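You operate a simulated robot arm through the tools that you are given. There is no shell and no other tool. Be economical: measure what you need, move in short steps, check, and stop when the job is done.

The job below is to be done with a simulated robot arm. You get a single attempt, and the scene is never put back.

TASK
Take the green roll and put it on the shelf under the short bench. Take the brown tee and leave it on the top of the blue bench. Take the white knob and leave it on the counter of the grey rack. Take the tape reel on the top of the long shelf and put it away on the top of the blue bench. Take the white valve cap from the top of the long shelf and put it on top of the gold brass valve there. Put the brown sleeve on the top of the narrow shelf away on the top of the brown bench. Put the white bottle on the top of the narrow shelf away on the shelf under the steel bench. Open the top drawer. Any order will do. Set down upright: white knob, white bottle.
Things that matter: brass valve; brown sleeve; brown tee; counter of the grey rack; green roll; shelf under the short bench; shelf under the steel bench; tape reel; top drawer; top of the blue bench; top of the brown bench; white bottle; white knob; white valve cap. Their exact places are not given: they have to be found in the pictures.

Only the result counts: the job must be done as asked and must still hold three seconds after the hand-in. Knocking over, shifting, dropping, spilling or breaking anything else fails it. A push-on lid holds only when it is set on centred and level and pressed home; a screw cap is set on level and turned clockwise until tight.

THE ROBOT
A 7-joint arm with a vacuum gripper on a trunk, on a base that drives. Base frame: it is fixed to the floor where the robot stands at the start and does not move with it; the origin is under the middle of the robot, x ahead of it, y to its left, z up; the surface under the hand at the start is at about z = 0.83. Lengths are in m, angles in degrees, forces in N, time in s.
With the tool pointing down near the work surface it reaches from about 0.1 to 0.62 m from the robot's upright axis, wherever it stands. Its first joint turns from -69.0 to 172.0 degrees. Places, roughly: brass valve (8x5x8 cm) [-2.1, 1, 0.8]; brown sleeve (6x3x3 cm) [-1, -0.6, 0.8]; brown tee (8x6x3 cm) [0.5, 0.3, 0.8]; counter of the grey rack [-1.5, 3.1, 0.9]; green roll (6x6x3 cm) [0.5, 0, 0.8]; shelf under the short bench [2.5, -1.4, 0.2]; shelf under the steel bench [2.6, 3.2, 0.3]; tape reel (6x6x2 cm) [-1.6, 1, 0.8]; top drawer [-1.3, 3.1, 0.7]; top of the blue bench [-1.8, -1.5, 0.9]; top of the brown bench [0.5, 0.1, 0.8]; white bottle [-1, -0.75, 0.75]; white knob [-1.25, 1, 0.75]; white valve cap (5x5x4 cm) [-2, 1.1, 0.8]. Payload 1.06 kg.
Tool frame: the origin (TCP) lies in the middle of the cups' lips, and z points out of the cups. The gripper has 1 cup of 0.024 m across, covering 0.024 by 0.024 m (tool x, y); the bellows give 0.008 m. With the vacuum on, a cup seals on a smooth face that it is pressed against (1 to 4 N); it does not hold porous or soft things. The pull reaches 23 N.
Orientation is told as [roll, pitch, yaw] about the base's x, y, z axes, in that order, counted from this pose: with the cups facing straight down, the tool's x points along the base's -x, its y along +y and its z along -z.

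THE INTERFACE
- The arm moves only by the tool move_arm. Its argument "series" is a list of rows, each an object (a shift or turn left out is 0, a gripper value left out holds the last) with "translation": the shift along the tool's x, y, z in m, a list of three; "rotation": the turn, a rotation vector about the tool's x, y, z in degrees, a list of three; "valve": the vacuum: 1 switches it on, -1 off. In form: [{"translation": [tx, ty, tz], "rotation": [wx, wy, wz], "valve": valve}, ...]. A call has 1 to 12 rows; each row is the pose to reach, as a shift and turn from the pose commanded when the call began, along the tool's axes at that moment. Each row takes 0.2 s and may step no farther than 0.05 m and 8.6 degrees from the row before; otherwise, or with a gripper value out of range, the whole call is refused. A pose out of reach is approached as far as the arm can. The call stops where the force on the tool passes 40 N (or 10 N more than at its start, if that is more) or the arm is blocked; 0.2 s more then pass. The pull builds up within a second once a cup has sealed. Time passes only in rows, and 0.2 s behind the last, so rows that repeat a pose give it time. The reply holds the time, the measured pose of the TCP, the force on the tool along the base axes and the pull of the vacuum, in the units named above and with some noise, with the torque about the TCP (base axes, N m) and any sound that the robot's microphone picked up.
- Cameras (640 x 400 px; columns grow to the right, rows downward): "scene" is now at [0.1857, 0.025, 1.1801]; the picture's right is [0.27, -0.96, 0.00], its down [-0.35, -0.10, -0.93] and it looks along [0.90, 0.25, -0.37] (base axes); focal length 214 px, centre (320, 200). "wrist" rides on the gripper at [0.078, 0.019, -0.096] in the tool frame; the picture's right is [-0.23, 0.97, 0.00], its down [-0.71, -0.17, -0.69] and it looks along [-0.67, -0.16, 0.73] (tool axes); focal length 243 px, centre (320, 200).
- grab_frame(camera): a new picture of that camera. No time passes.
- raise_lower(by): slides the trunk up (or, below 0, down) by that many m; the arm and the scene camera ride with it, the base frame stays. It gives what a move gives, with no picture.
- base_move(legs): drives the robot by 1 to 6 legs, each [ahead, left, turn to the left] in m, m and degrees, along the robot's own axes; the way and the turn of a leg run together, so that a leg with both is an arc; at most 1.5 m and 180 degrees a leg. The arm and the cameras ride along, it lands a little off, and it stops where it bumps. It gives what a move gives.
- aim_head(pan, tilt): turns the head with the scene camera to pan (to the left, within 80 degrees either way) and tilt (down, from -29 to 69), counted from straight ahead of the robot. It gives what a move gives.
- point_at(camera, pixels): there is no depth. For up to 12 entries [column, row, z] of the newest picture of that camera ("zoom" is the newest enlarged one), the place [x, y] in the base frame at which the ray of that pixel passes the height z, good to about 0.002 m. No time passes.
- close_up(camera, box): a new picture of the part [left, top, right, bottom] of that camera's present view, enlarged. No time passes.
- close_job(): hands the job in; it is judged then, once.

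Work in short steps. Measure before you move; look again where a grasp or a placing could have gone wrong, and mend it. You have 145 turns and 188 pictures in all, those below and enlarged ones among them. Switch the vacuum off and draw the arm clear of the work before you hand the job in, unless the task says otherwise; then end with one line.

The tools are called after ">>>" as a command line: name --argument value ..., lists and objects as JSON in quotes. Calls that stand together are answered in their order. move_arm: Moves the arm, as the interface text tells. Its arguments: {"type":"object","properties":{"series":{"type":"array","items":{"type":"object","properties":{"translation":{"type":"array","items":{"type":"number"}},"rotation":{"type":"array","items":{"type":"number"}},"valve":{"type":"number"}}}}},"required":["series"]} The other tools are called the same way: raise_lower (by) slides the trunk up or down; base_move (legs) drives the base; aim_head (pan, tilt) turns the head that bears the scene camera; grab_frame (camera) takes a picture; point_at (camera, pixels) gives the place at which the rays of pixels pass given heights; close_up (camera, box) takes an enlarged picture of a part of a camera's view; close_job () hands the job in.

At the start:

```text
time_s: 0.0
tcp_pos: [0.2424, 0.1318, 1.1203]
orientation: [0.0, 0.0, 0.0]
ft_force: [0.3, 0.4, 0.0]
wrist_torque: [-0.01, -0.01, -0.01]
pull: 0.0
trunk travel left (down, up): [-0.325, 0.167]
robot x, y, heading: [0.0019, -0.0012, 0.1]
head pan, tilt: [15.6, 21.4]
```

scene: 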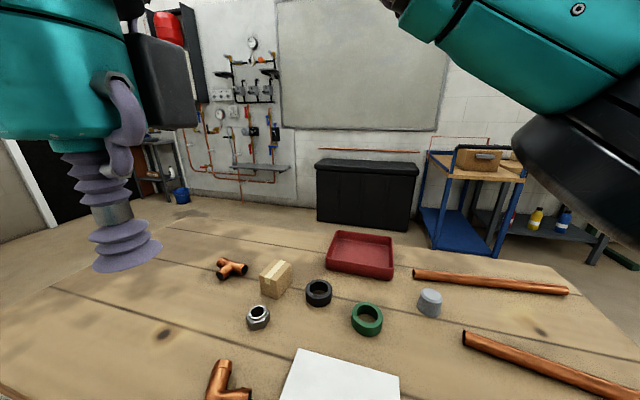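
wrist: 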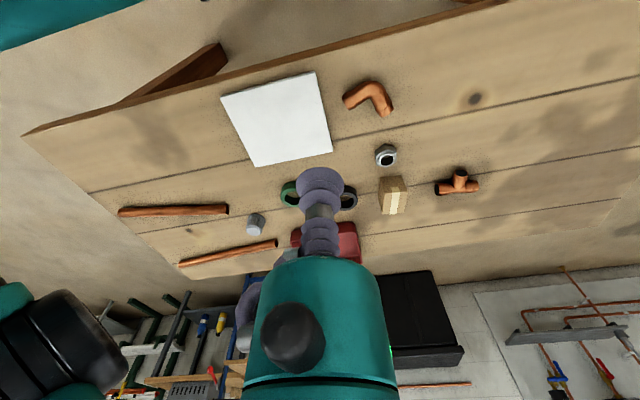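

The scene shows the brown tee at (231,268) and the green roll at (367,318). I enlarge both and measure them.

>>> close_up --camera "scene" --box '[200, 230, 400, 355]'

>>> point_at --camera "scene" --pixels '[[367, 318, 0.845], [367, 318, 0.83], [231, 268, 0.845], [258, 318, 0.83], [223, 275, 0.83], [318, 292, 0.83], [340, 390, 0.83], [430, 302, 0.83], [350, 310, 0.86]]'

```text
3.20 times, centred on (300, 292) of scene
```

zoom: 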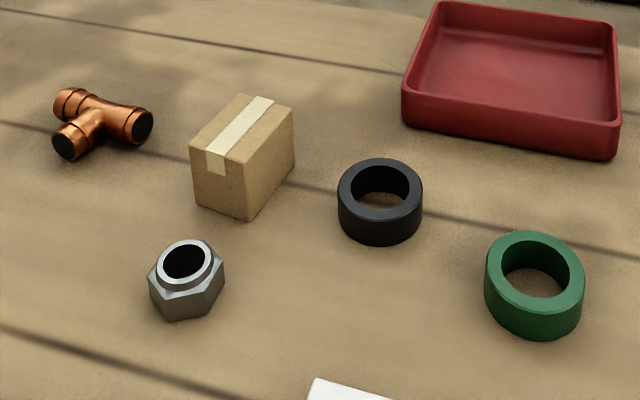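

```text
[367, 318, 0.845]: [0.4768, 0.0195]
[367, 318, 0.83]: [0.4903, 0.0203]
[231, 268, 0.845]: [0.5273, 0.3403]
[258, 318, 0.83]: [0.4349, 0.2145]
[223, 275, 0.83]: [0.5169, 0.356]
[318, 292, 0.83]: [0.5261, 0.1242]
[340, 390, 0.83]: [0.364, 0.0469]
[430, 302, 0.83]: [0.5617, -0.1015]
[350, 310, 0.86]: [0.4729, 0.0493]
```

Both targets are clear. The roll's wall is about 1 cm wide, too narrow for the cup, so it has to be gripped on its side. I measure its centre more finely and start turning the tool, spinning 45° first.

>>> point_at --camera "zoom" --pixels '[[534, 266, 0.86], [485, 270, 0.86], [585, 275, 0.86], [312, 380, 0.83], [103, 112, 0.85], [62, 148, 0.845], [145, 125, 0.845], [70, 97, 0.845]]'

>>> move_arm --series '[{"translation": [-0.03, -0.03, 0], "rotation": [0, 0, 8]}, {"translation": [-0.05, -0.06, 0], "rotation": [0, 0, 16]}, {"translation": [-0.07, -0.09, 0], "rotation": [0, 0, 24]}, {"translation": [-0.09, -0.12, 0.02], "rotation": [0, 0, 32]}, {"translation": [-0.11, -0.15, 0.04], "rotation": [0, 0, 40]}, {"translation": [-0.13, -0.18, 0.06], "rotation": [0, 0, 45]}]'

```text
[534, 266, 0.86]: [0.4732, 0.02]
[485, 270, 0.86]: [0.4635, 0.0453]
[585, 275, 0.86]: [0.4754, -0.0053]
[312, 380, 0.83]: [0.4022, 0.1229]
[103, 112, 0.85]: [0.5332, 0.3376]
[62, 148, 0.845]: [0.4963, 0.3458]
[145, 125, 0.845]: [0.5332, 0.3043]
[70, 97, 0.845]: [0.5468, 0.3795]
```

```text
time_s: 1.4
tcp_pos: [0.3758, -0.0493, 1.0627]
orientation: [0.0, 0.1, -45.0]
ft_force: [0.2, 0.0, 0.4]
wrist_torque: [0.02, 0.0, 0.0]
pull: 0.1
trunk travel left (down, up): [-0.325, 0.167]
robot x, y, heading: [0.0008, 0.0004, 0.1]
head pan, tilt: [15.6, 21.4]
```

The arm is at the 45° yaw pose, and the roll's centre reads about (0.474, 0.020). Next I tip the tool to point forward and to the left.

>>> move_arm --series '[{"rotation": [-8, 0, 0]}, {"rotation": [-16, 0, 0]}, {"rotation": [-24, 0, 0]}, {"rotation": [-32, 0, 0]}, {"rotation": [-40, 0, 0]}, {"rotation": [-48, 0, 0]}, {"rotation": [-56, 0, 0]}, {"rotation": [-64, 0, 0]}, {"rotation": [-72, 0, 0]}]'

>>> grab_frame --camera "scene"

>>> grab_frame --camera "wrist"

```text
time_s: 3.4
tcp_pos: [0.3723, -0.0482, 1.061]
orientation: [72.1, -0.1, -45.0]
ft_force: [-1.0, 0.6, -0.9]
wrist_torque: [0.02, -0.02, 0.01]
pull: 0.1
trunk travel left (down, up): [-0.325, 0.167]
robot x, y, heading: [0.0006, -0.0007, 0.2]
head pan, tilt: [15.6, 21.4]
```

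```text
184 pictures are left
```

scene: 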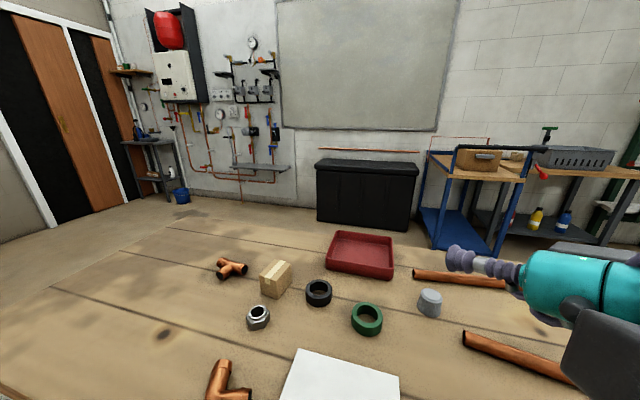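

```text
183 pictures are left
```

wrist: 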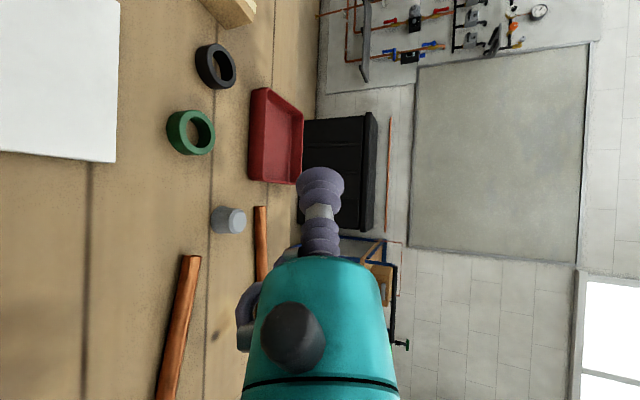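

The tool now points along (+x,+y) at 18° below horizontal. I lower it to a pre-contact pose about 5 cm off the side of the roll, at z ≈ 0.866.

>>> move_arm --series '[{"translation": [-0.005, -0.035, 0.02]}, {"translation": [-0.01, -0.07, 0.04]}, {"translation": [-0.015, -0.105, 0.06]}, {"translation": [-0.02, -0.14, 0.08]}, {"translation": [-0.024, -0.173, 0.099]}]'

>>> grab_frame --camera "scene"

>>> grab_frame --camera "wrist"

```text
time_s: 4.6
tcp_pos: [0.4184, -0.0344, 0.8632]
orientation: [71.9, 0.0, -45.1]
ft_force: [0.8, 0.0, -0.3]
wrist_torque: [0.02, 0.01, 0.0]
pull: 0.1
trunk travel left (down, up): [-0.325, 0.167]
robot x, y, heading: [-0.0006, -0.0006, 0.1]
head pan, tilt: [15.6, 21.4]
```

```text
182 pictures are left
```

scene: 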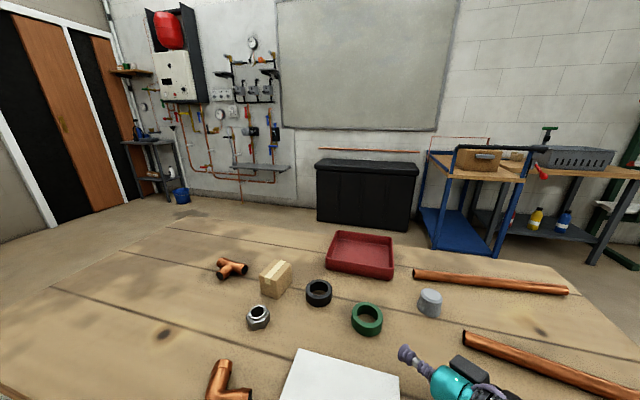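

```text
181 pictures are left
```

wrist: 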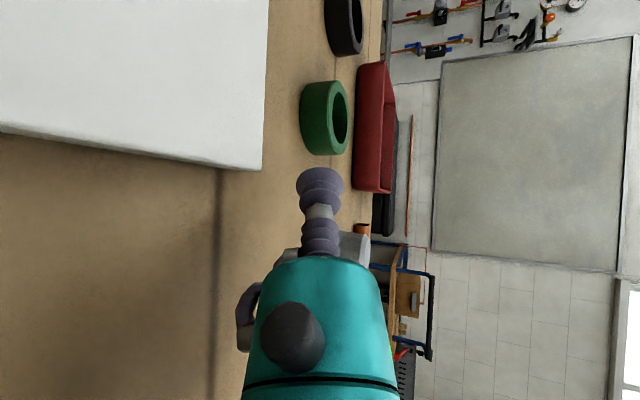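

The approach is clear, with the roll straight ahead. I advance with the vacuum on, slowly at the end.

>>> move_arm --series '[{"translation": [0, 0.001, 0.025], "valve": 1}, {"translation": [0, 0.0015, 0.045]}, {"translation": [0, 0.0018, 0.052]}, {"translation": [0, 0.0018, 0.055]}, {"translation": [0, 0.0018, 0.055]}, {"translation": [0, 0.0018, 0.055]}]'

>>> grab_frame --camera "wrist"

```text
time_s: 6.2
tcp_pos: [0.4559, -0.0354, 0.8497]
orientation: [70.4, -4.9, -48.5]
ft_force: [-0.1, 0.2, 0.1]
wrist_torque: [-0.01, -0.02, 0.01]
pull: 0.1
trunk travel left (down, up): [-0.325, 0.167]
robot x, y, heading: [-0.0014, 0.002, -0.6]
head pan, tilt: [15.6, 21.4]
stopped in row 6: the arm was blocked; the commanded pose is now the measured one
```

```text
180 pictures are left
```

wrist: 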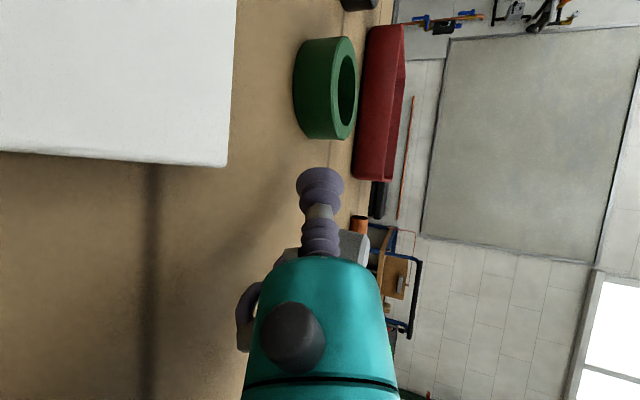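

The arm was blocked and turned aside by about 5°. I check with the scene camera what it is touching.

>>> aim_head --pan -10 --tilt 50

>>> grab_frame --camera "scene"

```text
time_s: 7.1
tcp_pos: [0.4567, -0.035, 0.8479]
orientation: [70.1, -4.8, -48.3]
ft_force: [-0.4, 0.8, -0.1]
wrist_torque: [0.0, -0.01, -0.03]
pull: 0.0
trunk travel left (down, up): [-0.325, 0.167]
robot x, y, heading: [0.0012, 0.0004, -0.3]
head pan, tilt: [-10.0, 50.0]
```

```text
179 pictures are left
```

scene: 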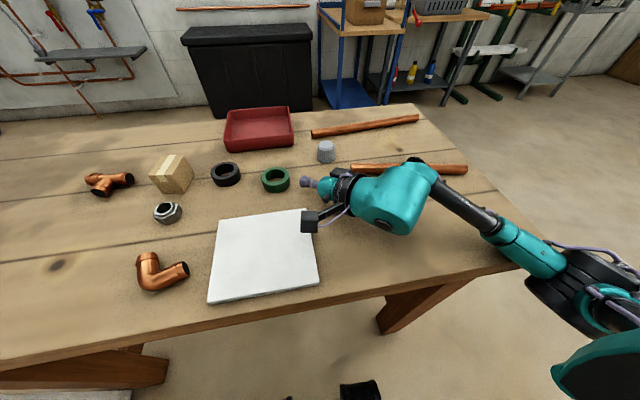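

The wrist elbow rests on the bench, so a near-horizontal approach is blocked here. I lift off and turn the tool back to vertical, then test the seal on the rim from above.

>>> move_arm --series '[{"translation": [0, 0.03, -0.02], "rotation": [4, 0, 0]}, {"translation": [0, 0.06, -0.03], "rotation": [12, 0, 0]}, {"translation": [0, 0.08, -0.04], "rotation": [20, 0, 0]}, {"translation": [0, 0.08, -0.04], "rotation": [28, 0, 0]}, {"translation": [0, 0.08, -0.04], "rotation": [36, 0, 0]}, {"translation": [0, 0.08, -0.04], "rotation": [44, 0, 0]}, {"translation": [0, 0.08, -0.04], "rotation": [52, 0, 0]}, {"translation": [0, 0.08, -0.04], "rotation": [60, 0, 0]}, {"translation": [0, 0.08, -0.04], "rotation": [68, 0, 0]}, {"translation": [0, 0.08, -0.04], "rotation": [70.2, 0, 0]}]'

>>> move_arm --series '[{"rotation": [0, 4.8, 0], "valve": -1}]'

>>> grab_frame --camera "scene"

```text
time_s: 7.9
tcp_pos: [0.407, -0.0681, 0.8411]
orientation: [43.7, 3.5, -51.6]
ft_force: [-0.6, -0.1, 0.9]
wrist_torque: [-0.01, 0.02, 0.02]
pull: 0.0
trunk travel left (down, up): [-0.325, 0.167]
robot x, y, heading: [-0.0047, 0.0012, -2.8]
head pan, tilt: [-10.0, 50.0]
stopped in row 3: the arm was blocked; the commanded pose is now the measured one
```

```text
time_s: 8.3
tcp_pos: [0.4058, -0.056, 0.84]
orientation: [43.9, 7.3, -47.4]
ft_force: [-0.2, -0.7, 0.2]
wrist_torque: [-0.04, 0.0, 0.0]
pull: 0.0
trunk travel left (down, up): [-0.325, 0.167]
robot x, y, heading: [-0.0108, 0.0036, -2.4]
head pan, tilt: [-10.0, 50.0]
```

```text
178 pictures are left
```

scene: 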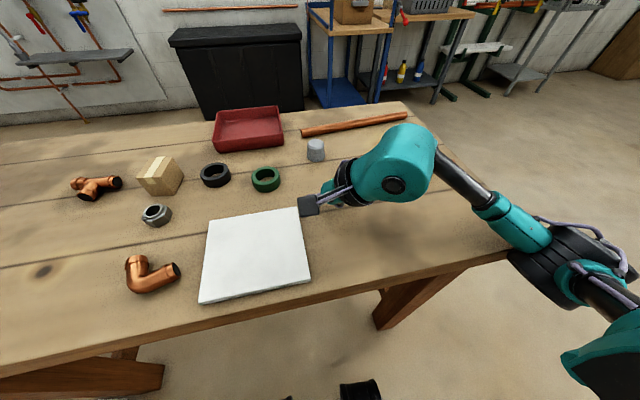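

The forearm at (520,240) seems to be pressing on the bench edge. Raising the trunk should lift the whole arm clear.

>>> raise_lower --by 0.16

>>> grab_frame --camera "scene"

```text
time_s: 10.1
tcp_pos: [0.4204, -0.0593, 0.9992]
orientation: [43.9, 7.5, -47.5]
ft_force: [1.2, 0.7, -0.4]
wrist_torque: [0.0, -0.03, 0.04]
pull: 0.1
trunk travel left (down, up): [-0.485, 0.007]
robot x, y, heading: [-0.0019, -0.0018, -2.4]
head pan, tilt: [-10.0, 50.0]
```

```text
177 pictures are left
```

scene: 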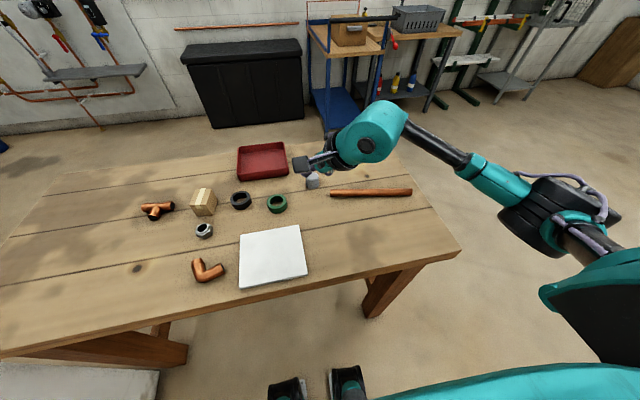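

All objects still stand where they were. With the trunk high, the elbow stays above the bench, so I restore a clean orientation and retry the side approach from here.

>>> move_arm --series '[{"rotation": [8, 0, 0]}, {"rotation": [16, 0, 0]}, {"rotation": [24, 0, 0]}, {"rotation": [32, 0, 0]}, {"rotation": [40, 0, 0]}, {"rotation": [43.9, 0, 0]}]'

>>> move_arm --series '[{"rotation": [0, -7.5, 0]}]'

>>> move_arm --series '[{"rotation": [-8, 0, 0]}, {"rotation": [-16, 0, 0]}, {"rotation": [-24, 0, 0]}, {"rotation": [-32, 0, 0]}, {"rotation": [-40, 0, 0]}, {"rotation": [-48, 0, 0]}, {"rotation": [-56, 0, 0]}, {"rotation": [-64, 0, 0]}, {"rotation": [-70, 0, 0]}]'

>>> point_at --camera "scene" --pixels '[[277, 201, 0.86], [277, 204, 0.845], [303, 270, 0.83], [240, 235, 0.83]]'

```text
time_s: 11.5
tcp_pos: [0.4208, -0.0602, 0.999]
orientation: [-0.1, 7.4, -47.3]
ft_force: [0.2, -0.2, 0.3]
wrist_torque: [0.04, 0.01, -0.01]
pull: 0.2
trunk travel left (down, up): [-0.485, 0.007]
robot x, y, heading: [-0.0027, -0.0005, -2.2]
head pan, tilt: [-10.0, 50.0]
```

```text
time_s: 11.9
tcp_pos: [0.4208, -0.0592, 1.0]
orientation: [0.0, 0.0, -47.3]
ft_force: [-0.2, -0.8, 0.1]
wrist_torque: [0.01, -0.02, -0.02]
pull: 0.1
trunk travel left (down, up): [-0.485, 0.007]
robot x, y, heading: [-0.0053, -0.001, -2.3]
head pan, tilt: [-10.0, 50.0]
```

```text
time_s: 13.9
tcp_pos: [0.4209, -0.0594, 0.9993]
orientation: [70.2, 0.0, -47.3]
ft_force: [-0.2, 0.6, -0.5]
wrist_torque: [0.0, 0.0, 0.02]
pull: 0.1
trunk travel left (down, up): [-0.485, 0.007]
robot x, y, heading: [-0.0021, -0.0032, -2.2]
head pan, tilt: [-10.0, 50.0]
```

```text
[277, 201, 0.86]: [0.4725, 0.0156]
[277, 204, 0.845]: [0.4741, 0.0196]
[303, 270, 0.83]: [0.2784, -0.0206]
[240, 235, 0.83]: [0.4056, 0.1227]
```

The tool is set at 20° below horizontal. I descend to the pre-contact point and move in on the roll at centre (0.473, 0.018).

>>> move_arm --series '[{"translation": [0.007, -0.038, 0.021]}, {"translation": [0.014, -0.077, 0.043]}, {"translation": [0.0217, -0.115, 0.064]}, {"translation": [0.0217, -0.117, 0.085], "valve": 1}, {"translation": [0.0217, -0.119, 0.1]}, {"translation": [0.0217, -0.119, 0.106]}, {"translation": [0.0217, -0.119, 0.109]}, {"translation": [0.0217, -0.119, 0.111]}, {"translation": [0.0217, -0.119, 0.111]}, {"translation": [0.0217, -0.119, 0.111]}]'

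>>> grab_frame --camera "wrist"

>>> grab_frame --camera "scene"

```text
time_s: 16.1
tcp_pos: [0.4546, 0.0003, 0.8497]
orientation: [70.1, -0.2, -47.4]
ft_force: [-0.4, 0.0, 0.3]
wrist_torque: [-0.03, 0.0, -0.02]
pull: 0.1
trunk travel left (down, up): [-0.485, 0.007]
robot x, y, heading: [-0.0044, -0.0007, -2.3]
head pan, tilt: [-10.0, 50.0]
```

```text
176 pictures are left
```

wrist: 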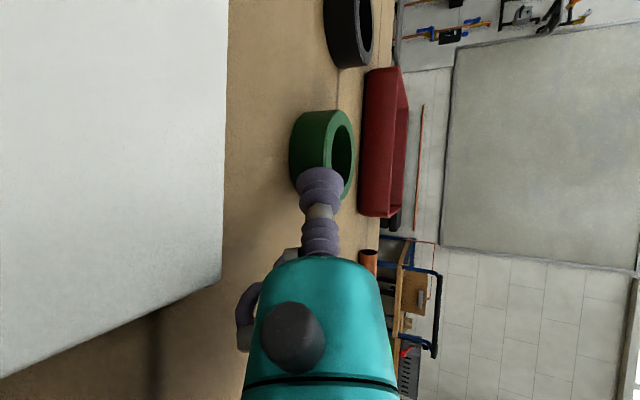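

```text
175 pictures are left
```

scene: 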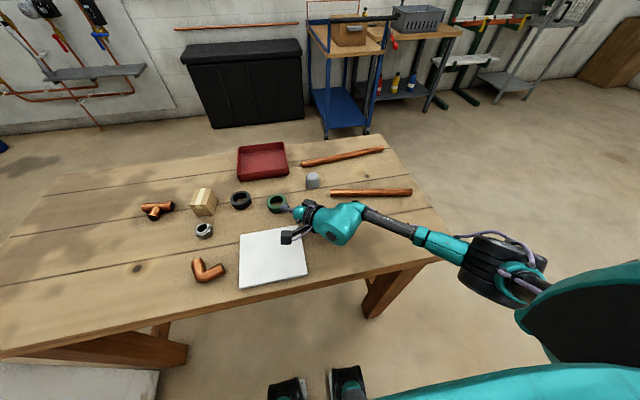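

The cup is at (0.4546, 0.0003, 0.8497) with no force yet, so the roll's face must be a few mm further on. I press on in small steps.

>>> move_arm --series '[{"translation": [0, -0.001, 0.002]}, {"translation": [0, -0.001, 0.004]}, {"translation": [0, -0.001, 0.006]}, {"translation": [0, -0.001, 0.007]}, {"translation": [0, -0.001, 0.007]}, {"translation": [0, -0.001, 0.007]}]'

>>> close_up --camera "wrist" --box '[240, 90, 400, 190]'

```text
time_s: 17.5
tcp_pos: [0.4583, 0.0042, 0.8464]
orientation: [70.1, -0.1, -47.5]
ft_force: [0.5, -0.1, 0.6]
wrist_torque: [0.02, -0.01, -0.01]
pull: 0.0
trunk travel left (down, up): [-0.485, 0.007]
robot x, y, heading: [-0.0041, -0.0025, -2.2]
head pan, tilt: [-10.0, 50.0]
```

```text
4.00 times, centred on (320, 140) of wrist
```

zoom: 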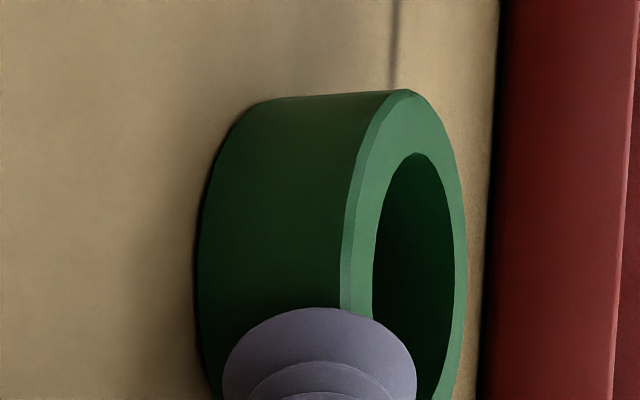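

The cup sits centred in front of the roll but isn't pressed yet. I push a further 8 mm in small steps.

>>> move_arm --series '[{"translation": [0, 0.0005, 0.002]}, {"translation": [0, 0.001, 0.004]}, {"translation": [0, 0.0015, 0.006]}, {"translation": [0, 0.002, 0.008]}, {"translation": [0, 0.002, 0.008]}, {"translation": [0, 0.002, 0.008]}]'

>>> close_up --camera "wrist" --box '[240, 90, 400, 190]'

```text
time_s: 18.9
tcp_pos: [0.4634, 0.0102, 0.8466]
orientation: [70.2, -0.1, -47.3]
ft_force: [-0.3, 0.6, -0.1]
wrist_torque: [-0.03, -0.02, 0.01]
pull: 0.0
trunk travel left (down, up): [-0.485, 0.007]
robot x, y, heading: [-0.0049, -0.0021, -2.3]
head pan, tilt: [-10.0, 50.0]
```

```text
4.00 times, centred on (320, 140) of wrist
```

zoom: 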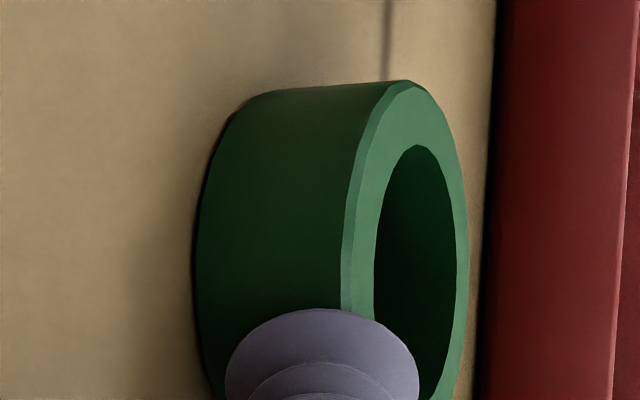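

The roll slid along with the cup, as it is too light to press against sideways. I back off, return to vertical and try from above, where the bench takes the pressing force.

>>> move_arm --series '[{"translation": [0, 0.0, -0.03], "valve": -1}, {"translation": [0, 0.04, -0.05]}, {"translation": [0, 0.08, -0.06], "rotation": [7, 0, 0]}, {"translation": [0, 0.1, -0.06], "rotation": [15, 0, 0]}, {"translation": [0, 0.12, -0.06], "rotation": [23, 0, 0]}, {"translation": [0, 0.13, -0.06], "rotation": [31, 0, 0]}, {"translation": [0, 0.13, -0.06], "rotation": [39, 0, 0]}, {"translation": [0, 0.13, -0.06], "rotation": [47, 0, 0]}, {"translation": [0, 0.13, -0.06], "rotation": [55, 0, 0]}, {"translation": [0, 0.13, -0.06], "rotation": [63, 0, 0]}, {"translation": [0, 0.13, -0.06], "rotation": [70.2, 0, 0]}]'

>>> grab_frame --camera "wrist"

>>> close_up --camera "scene" --box '[120, 140, 360, 290]'

```text
time_s: 21.3
tcp_pos: [0.4547, 0.0017, 0.9881]
orientation: [-0.3, -0.1, -47.4]
ft_force: [0.3, -0.5, 0.6]
wrist_torque: [0.02, -0.02, 0.02]
pull: 0.1
trunk travel left (down, up): [-0.485, 0.007]
robot x, y, heading: [-0.0029, -0.0005, -2.3]
head pan, tilt: [-10.0, 50.0]
```

```text
172 pictures are left
```

wrist: 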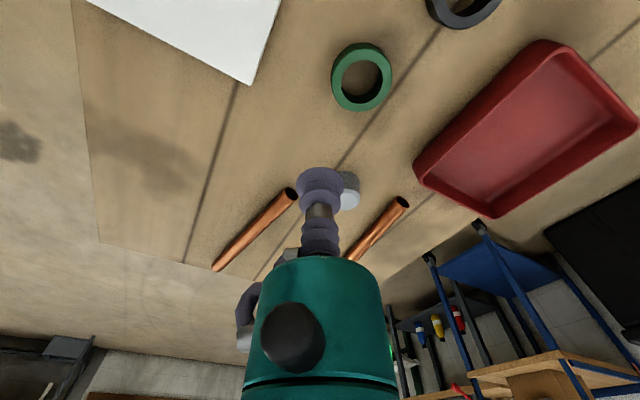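

```text
2.67 times, centred on (240, 215) of scene
```

zoom: 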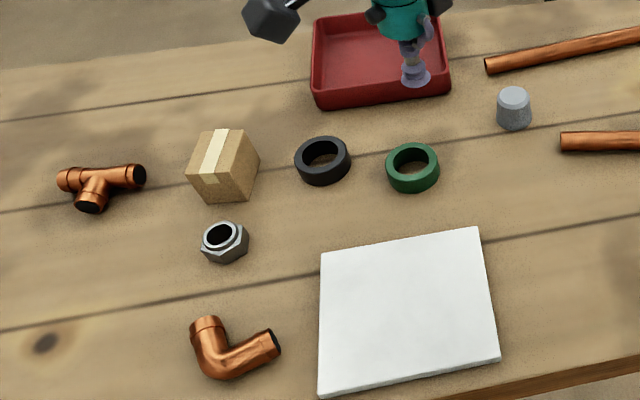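

The roll's top face shows at (361,74) in the wrist view and I measure its centre and rim. A look at the pipes and tee shows nothing else has moved.

>>> point_at --camera "wrist" --pixels '[[361, 75, 0.86], [331, 77, 0.86], [391, 73, 0.86], [361, 43, 0.86], [362, 107, 0.86], [342, 77, 0.86], [381, 76, 0.86]]'

>>> point_at --camera "zoom" --pixels '[[413, 160, 0.86], [100, 178, 0.845], [92, 178, 0.85]]'

```text
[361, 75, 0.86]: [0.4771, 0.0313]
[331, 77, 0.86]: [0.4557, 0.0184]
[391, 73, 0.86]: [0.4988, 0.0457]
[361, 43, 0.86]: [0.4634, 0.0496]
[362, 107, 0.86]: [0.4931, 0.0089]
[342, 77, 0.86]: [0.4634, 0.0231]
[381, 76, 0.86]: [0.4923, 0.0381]
```

```text
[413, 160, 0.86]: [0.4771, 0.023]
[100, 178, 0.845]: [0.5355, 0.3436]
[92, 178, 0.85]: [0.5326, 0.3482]
```

The centre is about (0.4775, 0.030), outer diameter about 5.1 cm, hole about 3.2 cm. I descend over the centre with the vacuum on and watch for contact near z=0.86, which would mean the roll is solid to the cup.

>>> move_arm --series '[{"translation": [0.003, 0.018, 0.04], "valve": 1}, {"translation": [0.0058, 0.0365, 0.08]}, {"translation": [0.0058, 0.0365, 0.115]}, {"translation": [0.0058, 0.0365, 0.125]}, {"translation": [0.0058, 0.0365, 0.13]}, {"translation": [0.0058, 0.0365, 0.134]}, {"translation": [0.0058, 0.0365, 0.134]}, {"translation": [0.0058, 0.0365, 0.134]}]'

>>> close_up --camera "wrist" --box '[220, 100, 420, 225]'

```text
time_s: 23.1
tcp_pos: [0.4797, 0.0307, 0.8546]
orientation: [-0.1, -0.1, -47.4]
ft_force: [0.4, -0.5, -1.6]
wrist_torque: [-0.03, 0.0, 0.02]
pull: 22.9
trunk travel left (down, up): [-0.485, 0.007]
robot x, y, heading: [-0.0013, -0.0007, -2.3]
head pan, tilt: [-10.0, 50.0]
```

```text
3.20 times, centred on (320, 162) of wrist
```

zoom: 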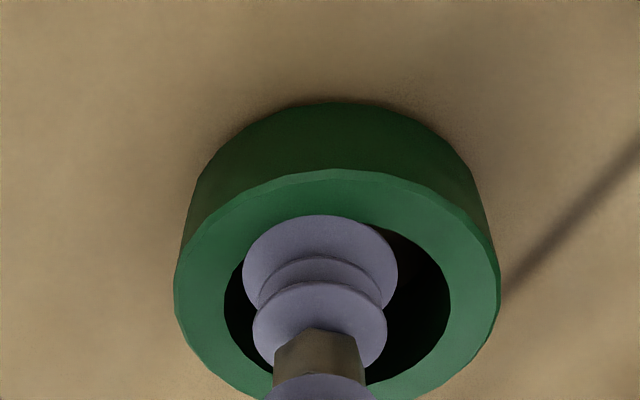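

The pull is 22.9 N: the roll is held, since its middle is solid to the cup. I lift it and look towards the short bench.

>>> move_arm --series '[{"translation": [0, 0, -0.04]}, {"translation": [0, 0, -0.09]}, {"translation": [0, 0, -0.14]}, {"translation": [-0.0, -0.04, -0.17]}, {"translation": [0, -0.09, -0.17]}]'

>>> aim_head --pan -30 --tilt 15

>>> grab_frame --camera "scene"

```text
time_s: 24.3
tcp_pos: [0.4115, -0.0328, 1.0248]
orientation: [-0.2, -0.1, -47.4]
ft_force: [0.4, -1.0, -0.7]
wrist_torque: [-0.04, -0.01, -0.03]
pull: 22.9
trunk travel left (down, up): [-0.485, 0.007]
robot x, y, heading: [-0.0031, -0.0023, -2.4]
head pan, tilt: [-10.0, 50.0]
```

```text
time_s: 25.3
tcp_pos: [0.4124, -0.0308, 1.0261]
orientation: [-0.1, 0.0, -47.5]
ft_force: [0.8, -0.2, -0.6]
wrist_torque: [-0.01, 0.01, 0.04]
pull: 22.5
trunk travel left (down, up): [-0.485, 0.007]
robot x, y, heading: [-0.0015, 0.0012, -2.6]
head pan, tilt: [-30.0, 15.0]
```

```text
169 pictures are left
```

scene: 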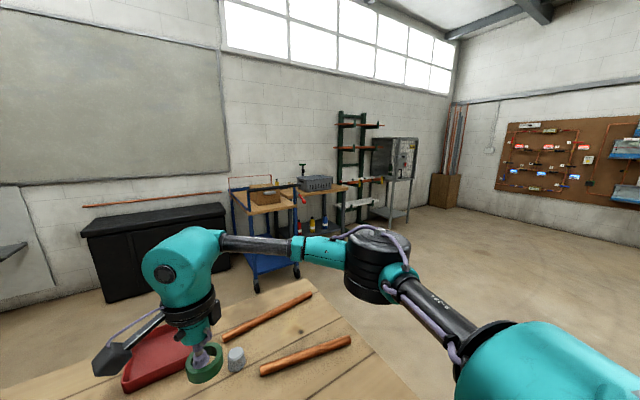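

The short bench with the crate and the bottles on its shelf shows at (320,200), and the blue trolley stands at its left. I measure floor and shelf points, and zoom in.

>>> point_at --camera "scene" --pixels '[[257, 290, 0.0], [297, 272, 0.0], [298, 236, 0.2], [342, 234, 0.2], [345, 238, 0.0], [348, 185, 0.8], [280, 183, 0.8], [232, 210, 0.75], [300, 202, 0.75], [108, 300, 0.0], [330, 222, 0.2]]'

>>> close_up --camera "scene" --box '[220, 160, 420, 285]'

```text
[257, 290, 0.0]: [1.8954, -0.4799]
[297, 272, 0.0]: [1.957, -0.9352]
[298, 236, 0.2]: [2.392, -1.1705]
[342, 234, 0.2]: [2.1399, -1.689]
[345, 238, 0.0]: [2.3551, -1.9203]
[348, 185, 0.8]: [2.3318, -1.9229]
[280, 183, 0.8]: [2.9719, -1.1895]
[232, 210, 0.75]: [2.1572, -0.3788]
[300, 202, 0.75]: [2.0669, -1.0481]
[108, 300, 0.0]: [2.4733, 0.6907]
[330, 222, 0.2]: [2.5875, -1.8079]
```

```text
3.20 times, centred on (320, 222) of scene
```

zoom: 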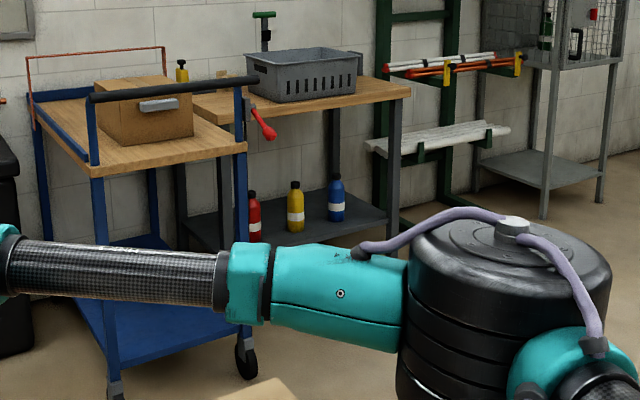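

The bench front sits around x≈2.3 with free shelf space at both ends of the row of bottles. The floor to the right is open, so I back off, drive right, then forward towards the short bench.

>>> base_move --legs '[[-0.25, 0, 2.6], [0, -1.45, 0], [1.4, 0, 0]]'

>>> aim_head --pan 0 --tilt 25

>>> grab_frame --camera "scene"

```text
time_s: 46.2
tcp_pos: [1.5908, -1.4224, 1.0252]
orientation: [-0.1, 0.1, -44.1]
ft_force: [0.3, -0.6, -0.2]
wrist_torque: [0.0, -0.01, 0.03]
pull: 22.3
trunk travel left (down, up): [-0.485, 0.007]
robot x, y, heading: [1.1742, -1.4178, 1.3]
head pan, tilt: [-30.0, 15.0]
```

```text
time_s: 47.2
tcp_pos: [1.5899, -1.4232, 1.0254]
orientation: [-0.1, -0.1, -44.1]
ft_force: [1.1, 0.3, -0.3]
wrist_torque: [0.04, 0.03, -0.01]
pull: 22.7
trunk travel left (down, up): [-0.485, 0.007]
robot x, y, heading: [1.1736, -1.4177, 1.0]
head pan, tilt: [0.0, 25.0]
```

```text
167 pictures are left
```

scene: 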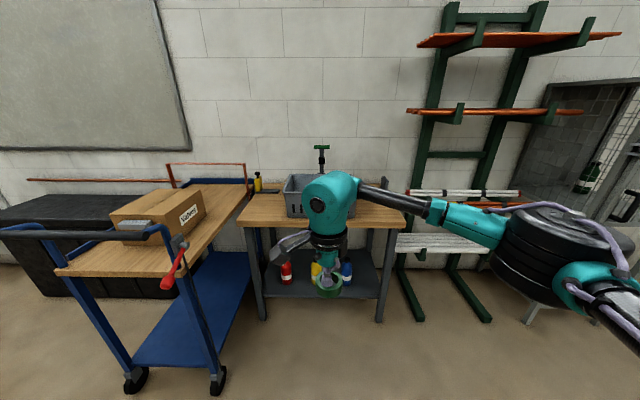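

The short bench is straight ahead. I measure its feet, shelf edge and top edge.

>>> point_at --camera "scene" --pixels '[[264, 320, 0.0], [380, 320, 0.0], [265, 298, 0.2], [375, 298, 0.2], [238, 226, 0.8], [405, 222, 0.8], [287, 285, 0.2], [346, 283, 0.2], [218, 392, 0.0], [320, 296, 0.2], [320, 296, 0.25]]'

>>> close_up --camera "scene" --box '[230, 220, 410, 332]'

```text
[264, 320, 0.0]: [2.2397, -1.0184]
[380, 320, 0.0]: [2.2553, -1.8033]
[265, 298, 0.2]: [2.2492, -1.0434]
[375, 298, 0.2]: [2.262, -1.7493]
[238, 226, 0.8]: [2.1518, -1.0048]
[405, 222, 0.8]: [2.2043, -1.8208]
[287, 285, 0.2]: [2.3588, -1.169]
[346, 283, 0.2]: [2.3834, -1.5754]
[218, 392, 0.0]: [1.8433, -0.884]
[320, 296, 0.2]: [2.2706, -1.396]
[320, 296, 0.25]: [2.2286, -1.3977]
```

```text
3.56 times, centred on (320, 276) of scene
```

zoom: 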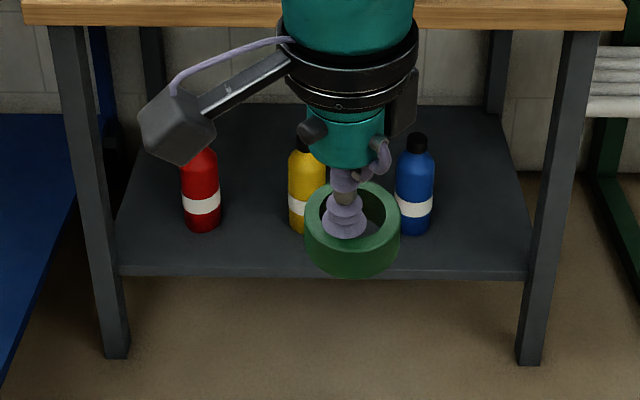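

Shelf edge is at x≈2.25 and bottles stand at x≈2.36, y≈-1.17, -1.37 and -1.575. I'll place the roll in the red–yellow gap near (2.30, -1.27). First I lower the trunk and the arm out here, turning the camera side towards the robot.

>>> raise_lower --by -0.48

>>> move_arm --series '[{"translation": [0, 0, 0.03], "rotation": [0, 0, -8]}, {"translation": [0, 0, 0.06], "rotation": [0, 0, -16]}, {"translation": [0, 0, 0.09], "rotation": [0, 0, -24]}, {"translation": [0, 0, 0.12], "rotation": [0, 0, -32]}, {"translation": [0, 0, 0.15], "rotation": [0, 0, -40]}, {"translation": [0, 0, 0.18], "rotation": [0, 0, -44]}, {"translation": [0, 0, 0.2], "rotation": [0, 0, -44]}]'

>>> grab_frame --camera "scene"

```text
refused: -0.48 is not a number from -0.4 to 0.4
```

```text
time_s: 48.8
tcp_pos: [1.591, -1.424, 0.8257]
orientation: [-0.1, 0.0, -0.1]
ft_force: [0.9, 0.0, 0.5]
wrist_torque: [0.03, 0.02, -0.01]
pull: 22.9
trunk travel left (down, up): [-0.485, 0.007]
robot x, y, heading: [1.1732, -1.4154, 1.2]
head pan, tilt: [0.0, 25.0]
```

```text
165 pictures are left
```

scene: 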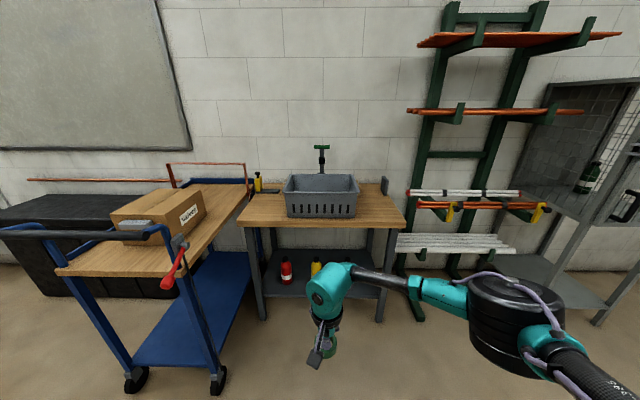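

The limit is 0.4 m per slide, so I lower by 0.4 and then bring the arm down to about z=0.30.

>>> raise_lower --by -0.4

>>> raise_lower --by -0.08

>>> move_arm --series '[{"translation": [-0.02, 0.02, 0.02]}, {"translation": [-0.04, 0.04, 0.04]}, {"translation": [-0.06, 0.06, 0.06]}]'

>>> grab_frame --camera "scene"

```text
time_s: 52.6
tcp_pos: [1.5906, -1.4238, 0.4243]
orientation: [0.0, 0.1, 0.0]
ft_force: [0.3, 0.1, -1.0]
wrist_torque: [-0.02, 0.0, -0.01]
pull: 22.9
trunk travel left (down, up): [-0.085, 0.407]
robot x, y, heading: [1.1733, -1.4176, 0.9]
head pan, tilt: [0.0, 25.0]
```

```text
time_s: 53.8
tcp_pos: [1.5908, -1.4236, 0.3462]
orientation: [0.0, 0.1, 0.0]
ft_force: [0.1, 0.2, -0.1]
wrist_torque: [0.02, 0.04, -0.01]
pull: 23.1
trunk travel left (down, up): [-0.005, 0.487]
robot x, y, heading: [1.1721, -1.4158, 1.3]
head pan, tilt: [0.0, 25.0]
```

```text
time_s: 54.6
tcp_pos: [1.6518, -1.3639, 0.2857]
orientation: [-0.1, -0.1, -0.1]
ft_force: [-0.6, -0.7, 0.0]
wrist_torque: [-0.01, 0.02, -0.03]
pull: 23.0
trunk travel left (down, up): [-0.005, 0.487]
robot x, y, heading: [1.1763, -1.4171, 1.0]
head pan, tilt: [0.0, 25.0]
```

```text
164 pictures are left
```

scene: 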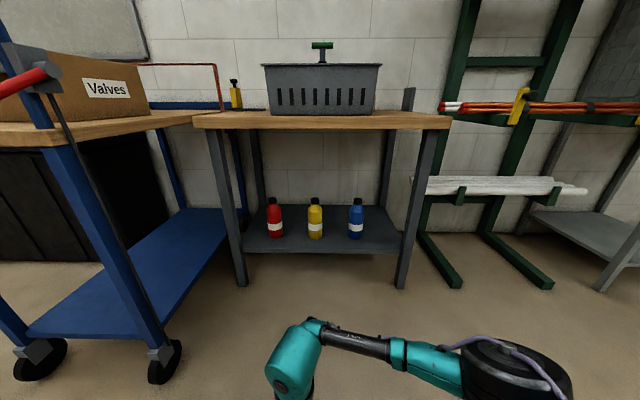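

Now the bench is seen from lower down. I measure shelf edge, bottles' bases and the top edge at candidate heights to pin the shelf height.

>>> point_at --camera "scene" --pixels '[[242, 287, 0.0], [403, 288, 0.0], [322, 253, 0.2], [322, 253, 0.23], [275, 238, 0.2], [316, 237, 0.2], [356, 237, 0.2], [275, 238, 0.23], [322, 130, 0.75], [165, 382, 0.0]]'

```text
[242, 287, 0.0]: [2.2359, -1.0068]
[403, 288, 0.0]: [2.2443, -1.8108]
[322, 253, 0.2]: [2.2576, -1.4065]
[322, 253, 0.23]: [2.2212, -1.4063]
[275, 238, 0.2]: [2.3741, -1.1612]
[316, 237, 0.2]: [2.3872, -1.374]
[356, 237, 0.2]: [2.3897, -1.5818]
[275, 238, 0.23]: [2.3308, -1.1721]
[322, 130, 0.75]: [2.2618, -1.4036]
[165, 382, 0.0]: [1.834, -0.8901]
```

The shelf is at z≈0.20 with its edge at x≈2.255. I drive forward 0.55 m, and a little left.

>>> base_move --legs '[[0.55, 0.08, -1]]'

>>> grab_frame --camera "scene"

>>> grab_frame --camera "wrist"

```text
time_s: 57.8
tcp_pos: [2.2127, -1.2878, 0.2859]
orientation: [0.0, 0.1, -1.2]
ft_force: [0.1, -0.3, -0.2]
wrist_torque: [-0.02, 0.02, 0.02]
pull: 22.8
trunk travel left (down, up): [-0.005, 0.487]
robot x, y, heading: [1.7318, -1.3333, -0.1]
head pan, tilt: [0.0, 25.0]
```

```text
163 pictures are left
```

scene: 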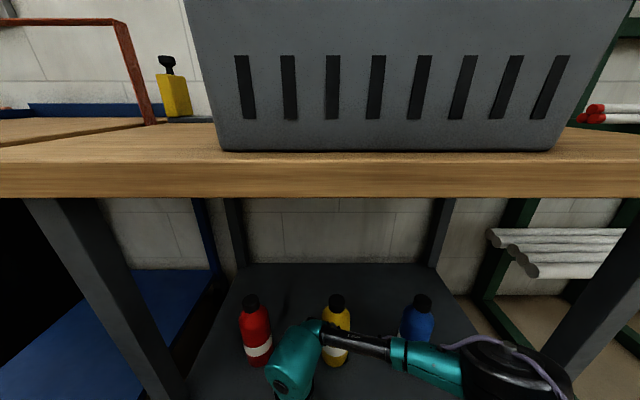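

```text
162 pictures are left
```

wrist: 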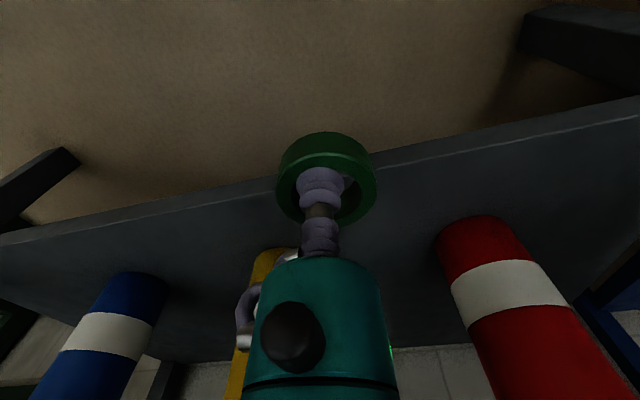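

The roll is just over the shelf edge, with yellow behind the hand and red to its left. I move 9 cm in, 2 cm left, and lower.

>>> move_arm --series '[{"translation": [-0.03, 0.01, 0]}, {"translation": [-0.06, 0.02, 0.0]}, {"translation": [-0.09, 0.022, 0.02]}, {"translation": [-0.09, 0.022, 0.04]}, {"translation": [-0.09, 0.022, 0.05]}, {"translation": [-0.09, 0.022, 0.055]}, {"translation": [-0.09, 0.022, 0.058]}]'

>>> grab_frame --camera "wrist"

```text
time_s: 59.1
tcp_pos: [2.3052, -1.2668, 0.2379]
orientation: [0.2, -0.1, -1.3]
ft_force: [-4.0, -3.0, 19.0]
wrist_torque: [0.02, -0.07, -0.01]
pull: 23.0
trunk travel left (down, up): [-0.005, 0.487]
robot x, y, heading: [1.7323, -1.3313, -0.2]
head pan, tilt: [0.0, 25.0]
stopped in row 6: the force on the tool passed its limit at 47 N (the readings are from after the stop); the commanded pose is now the measured one
```

```text
161 pictures are left
```

wrist: 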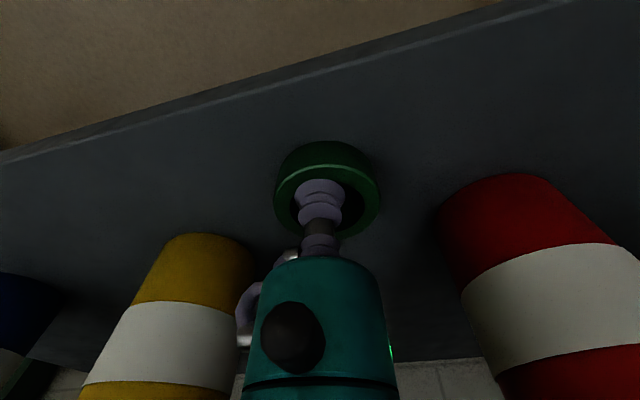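

The roll is down on the shelf, standing clear of the bottles and the edge. I release it, rise, and draw out.

>>> move_arm --series '[{"translation": [0, 0, -0.002], "valve": -1}, {"translation": [0, 0, -0.003]}, {"translation": [0, 0, -0.004]}, {"translation": [0, 0, -0.006]}, {"translation": [0, 0, -0.03]}, {"translation": [0, 0, -0.06]}, {"translation": [0.05, 0, -0.07]}, {"translation": [0.1, 0, -0.07]}]'

>>> grab_frame --camera "wrist"

```text
refused: row 7 steps farther than a row can; nothing moved
```

```text
160 pictures are left
```

wrist: 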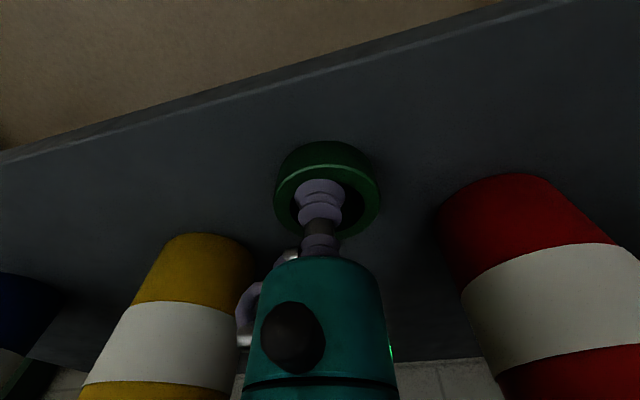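

One row was too long, so I send it again with shorter steps.

>>> move_arm --series '[{"translation": [0, 0, -0.002], "valve": -1}, {"translation": [0, 0, -0.003]}, {"translation": [0, 0, -0.004]}, {"translation": [0, 0, -0.006]}, {"translation": [0, 0, -0.03]}, {"translation": [0, 0, -0.06]}, {"translation": [0.04, 0, -0.07]}, {"translation": [0.08, 0, -0.07]}]'

>>> grab_frame --camera "wrist"

```text
time_s: 61.0
tcp_pos: [2.2231, -1.2654, 0.3071]
orientation: [-0.1, 0.0, -1.3]
ft_force: [0.7, -0.1, -0.3]
wrist_torque: [0.0, -0.02, 0.01]
pull: 0.0
trunk travel left (down, up): [-0.005, 0.487]
robot x, y, heading: [1.735, -1.3317, 0.0]
head pan, tilt: [0.0, 25.0]
```

```text
159 pictures are left
```

wrist: 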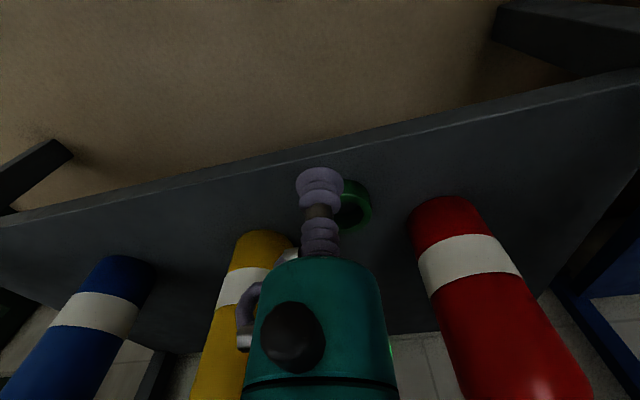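

The roll lies well on the shelf. Next is the tee: I back out, raise the trunk and arm, and return to the brown bench.

>>> base_move --legs '[[-1.0, 0, 0], [-1.0, 0, 0]]'

>>> raise_lower --by 0.4

>>> move_arm --series '[{"translation": [0.03, 0, -0.04]}, {"translation": [0.06, 0, -0.08]}, {"translation": [0.08, 0, -0.12]}, {"translation": [0.08, 0, -0.17]}, {"translation": [0.08, 0, -0.22]}, {"translation": [0.08, 0, -0.27]}, {"translation": [0.08, 0, -0.32]}]'

>>> base_move --legs '[[0, 1.5, 0], [0.22, 0.03, 0]]'

>>> grab_frame --camera "wrist"

```text
time_s: 70.9
tcp_pos: [0.2226, -1.264, 0.3068]
orientation: [0.0, 0.0, -1.3]
ft_force: [0.0, 0.1, -0.6]
wrist_torque: [-0.01, -0.01, 0.0]
pull: 0.2
trunk travel left (down, up): [-0.005, 0.487]
robot x, y, heading: [-0.2654, -1.3316, -0.4]
head pan, tilt: [0.0, 25.0]
```

```text
time_s: 74.8
tcp_pos: [0.2229, -1.2642, 0.7052]
orientation: [-0.2, 0.0, -1.5]
ft_force: [0.3, 0.5, 1.4]
wrist_torque: [0.0, -0.01, 0.03]
pull: 0.2
trunk travel left (down, up): [-0.405, 0.087]
robot x, y, heading: [-0.2637, -1.33, -0.5]
head pan, tilt: [0.0, 25.0]
```

```text
time_s: 76.3
tcp_pos: [0.1441, -1.2651, 1.027]
orientation: [0.0, 0.0, -1.3]
ft_force: [-0.3, -0.7, -0.4]
wrist_torque: [0.01, 0.01, 0.05]
pull: 0.1
trunk travel left (down, up): [-0.405, 0.087]
robot x, y, heading: [-0.2672, -1.3282, -0.2]
head pan, tilt: [0.0, 25.0]
```

```text
time_s: 90.9
tcp_pos: [0.3863, 0.2478, 1.0253]
orientation: [0.0, 0.0, -2.5]
ft_force: [-0.5, 0.3, 0.2]
wrist_torque: [-0.03, -0.02, 0.01]
pull: 0.0
trunk travel left (down, up): [-0.405, 0.087]
robot x, y, heading: [-0.0267, 0.1908, -1.0]
head pan, tilt: [0.0, 25.0]
```

```text
158 pictures are left
```

wrist: 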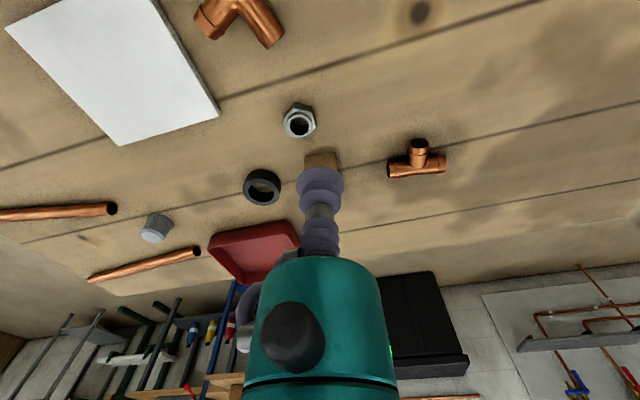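

The tee is at (418,162) in the wrist view. I zoom and measure its crossing point.

>>> close_up --camera "wrist" --box '[370, 125, 466, 185]'

>>> point_at --camera "wrist" --pixels '[[390, 168, 0.845], [445, 163, 0.845], [418, 145, 0.845], [418, 163, 0.855]]'

```text
6.67 times, centred on (418, 155) of wrist
```

zoom: 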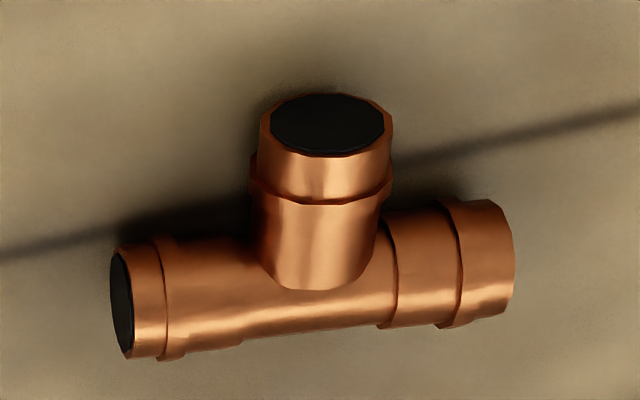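

```text
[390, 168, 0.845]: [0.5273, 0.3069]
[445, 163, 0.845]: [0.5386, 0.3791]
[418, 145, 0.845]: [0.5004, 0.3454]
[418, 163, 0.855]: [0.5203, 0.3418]
```

The crossing is about (0.53, 0.343), with the branch towards the robot. I descend with the vacuum on at (0.523, 0.344).

>>> move_arm --series '[{"translation": [-0.033, 0.025, 0.02], "valve": 1}, {"translation": [-0.066, 0.05, 0.04]}, {"translation": [-0.1, 0.075, 0.06]}, {"translation": [-0.131, 0.1018, 0.08]}, {"translation": [-0.131, 0.1018, 0.12]}, {"translation": [-0.131, 0.1018, 0.15]}, {"translation": [-0.131, 0.1018, 0.158]}, {"translation": [-0.131, 0.1018, 0.163]}, {"translation": [-0.131, 0.1018, 0.167]}, {"translation": [-0.131, 0.1018, 0.167]}, {"translation": [-0.131, 0.1018, 0.167]}]'

>>> close_up --camera "wrist" --box '[220, 100, 420, 225]'

```text
time_s: 93.3
tcp_pos: [0.5044, 0.3148, 0.8657]
orientation: [0.0, 0.0, -2.5]
ft_force: [-0.3, 0.3, 0.1]
wrist_torque: [0.0, 0.0, -0.02]
pull: 0.0
out of reach, approached as far as the arm can: row 4, 5, 6, 7, 8, 9, 10, 11
trunk travel left (down, up): [-0.405, 0.087]
robot x, y, heading: [-0.0305, 0.1913, -1.4]
head pan, tilt: [0.0, 25.0]
```

```text
3.20 times, centred on (320, 162) of wrist
```

zoom: 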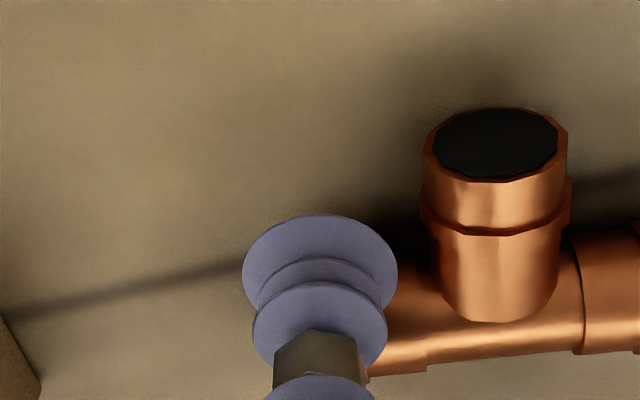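

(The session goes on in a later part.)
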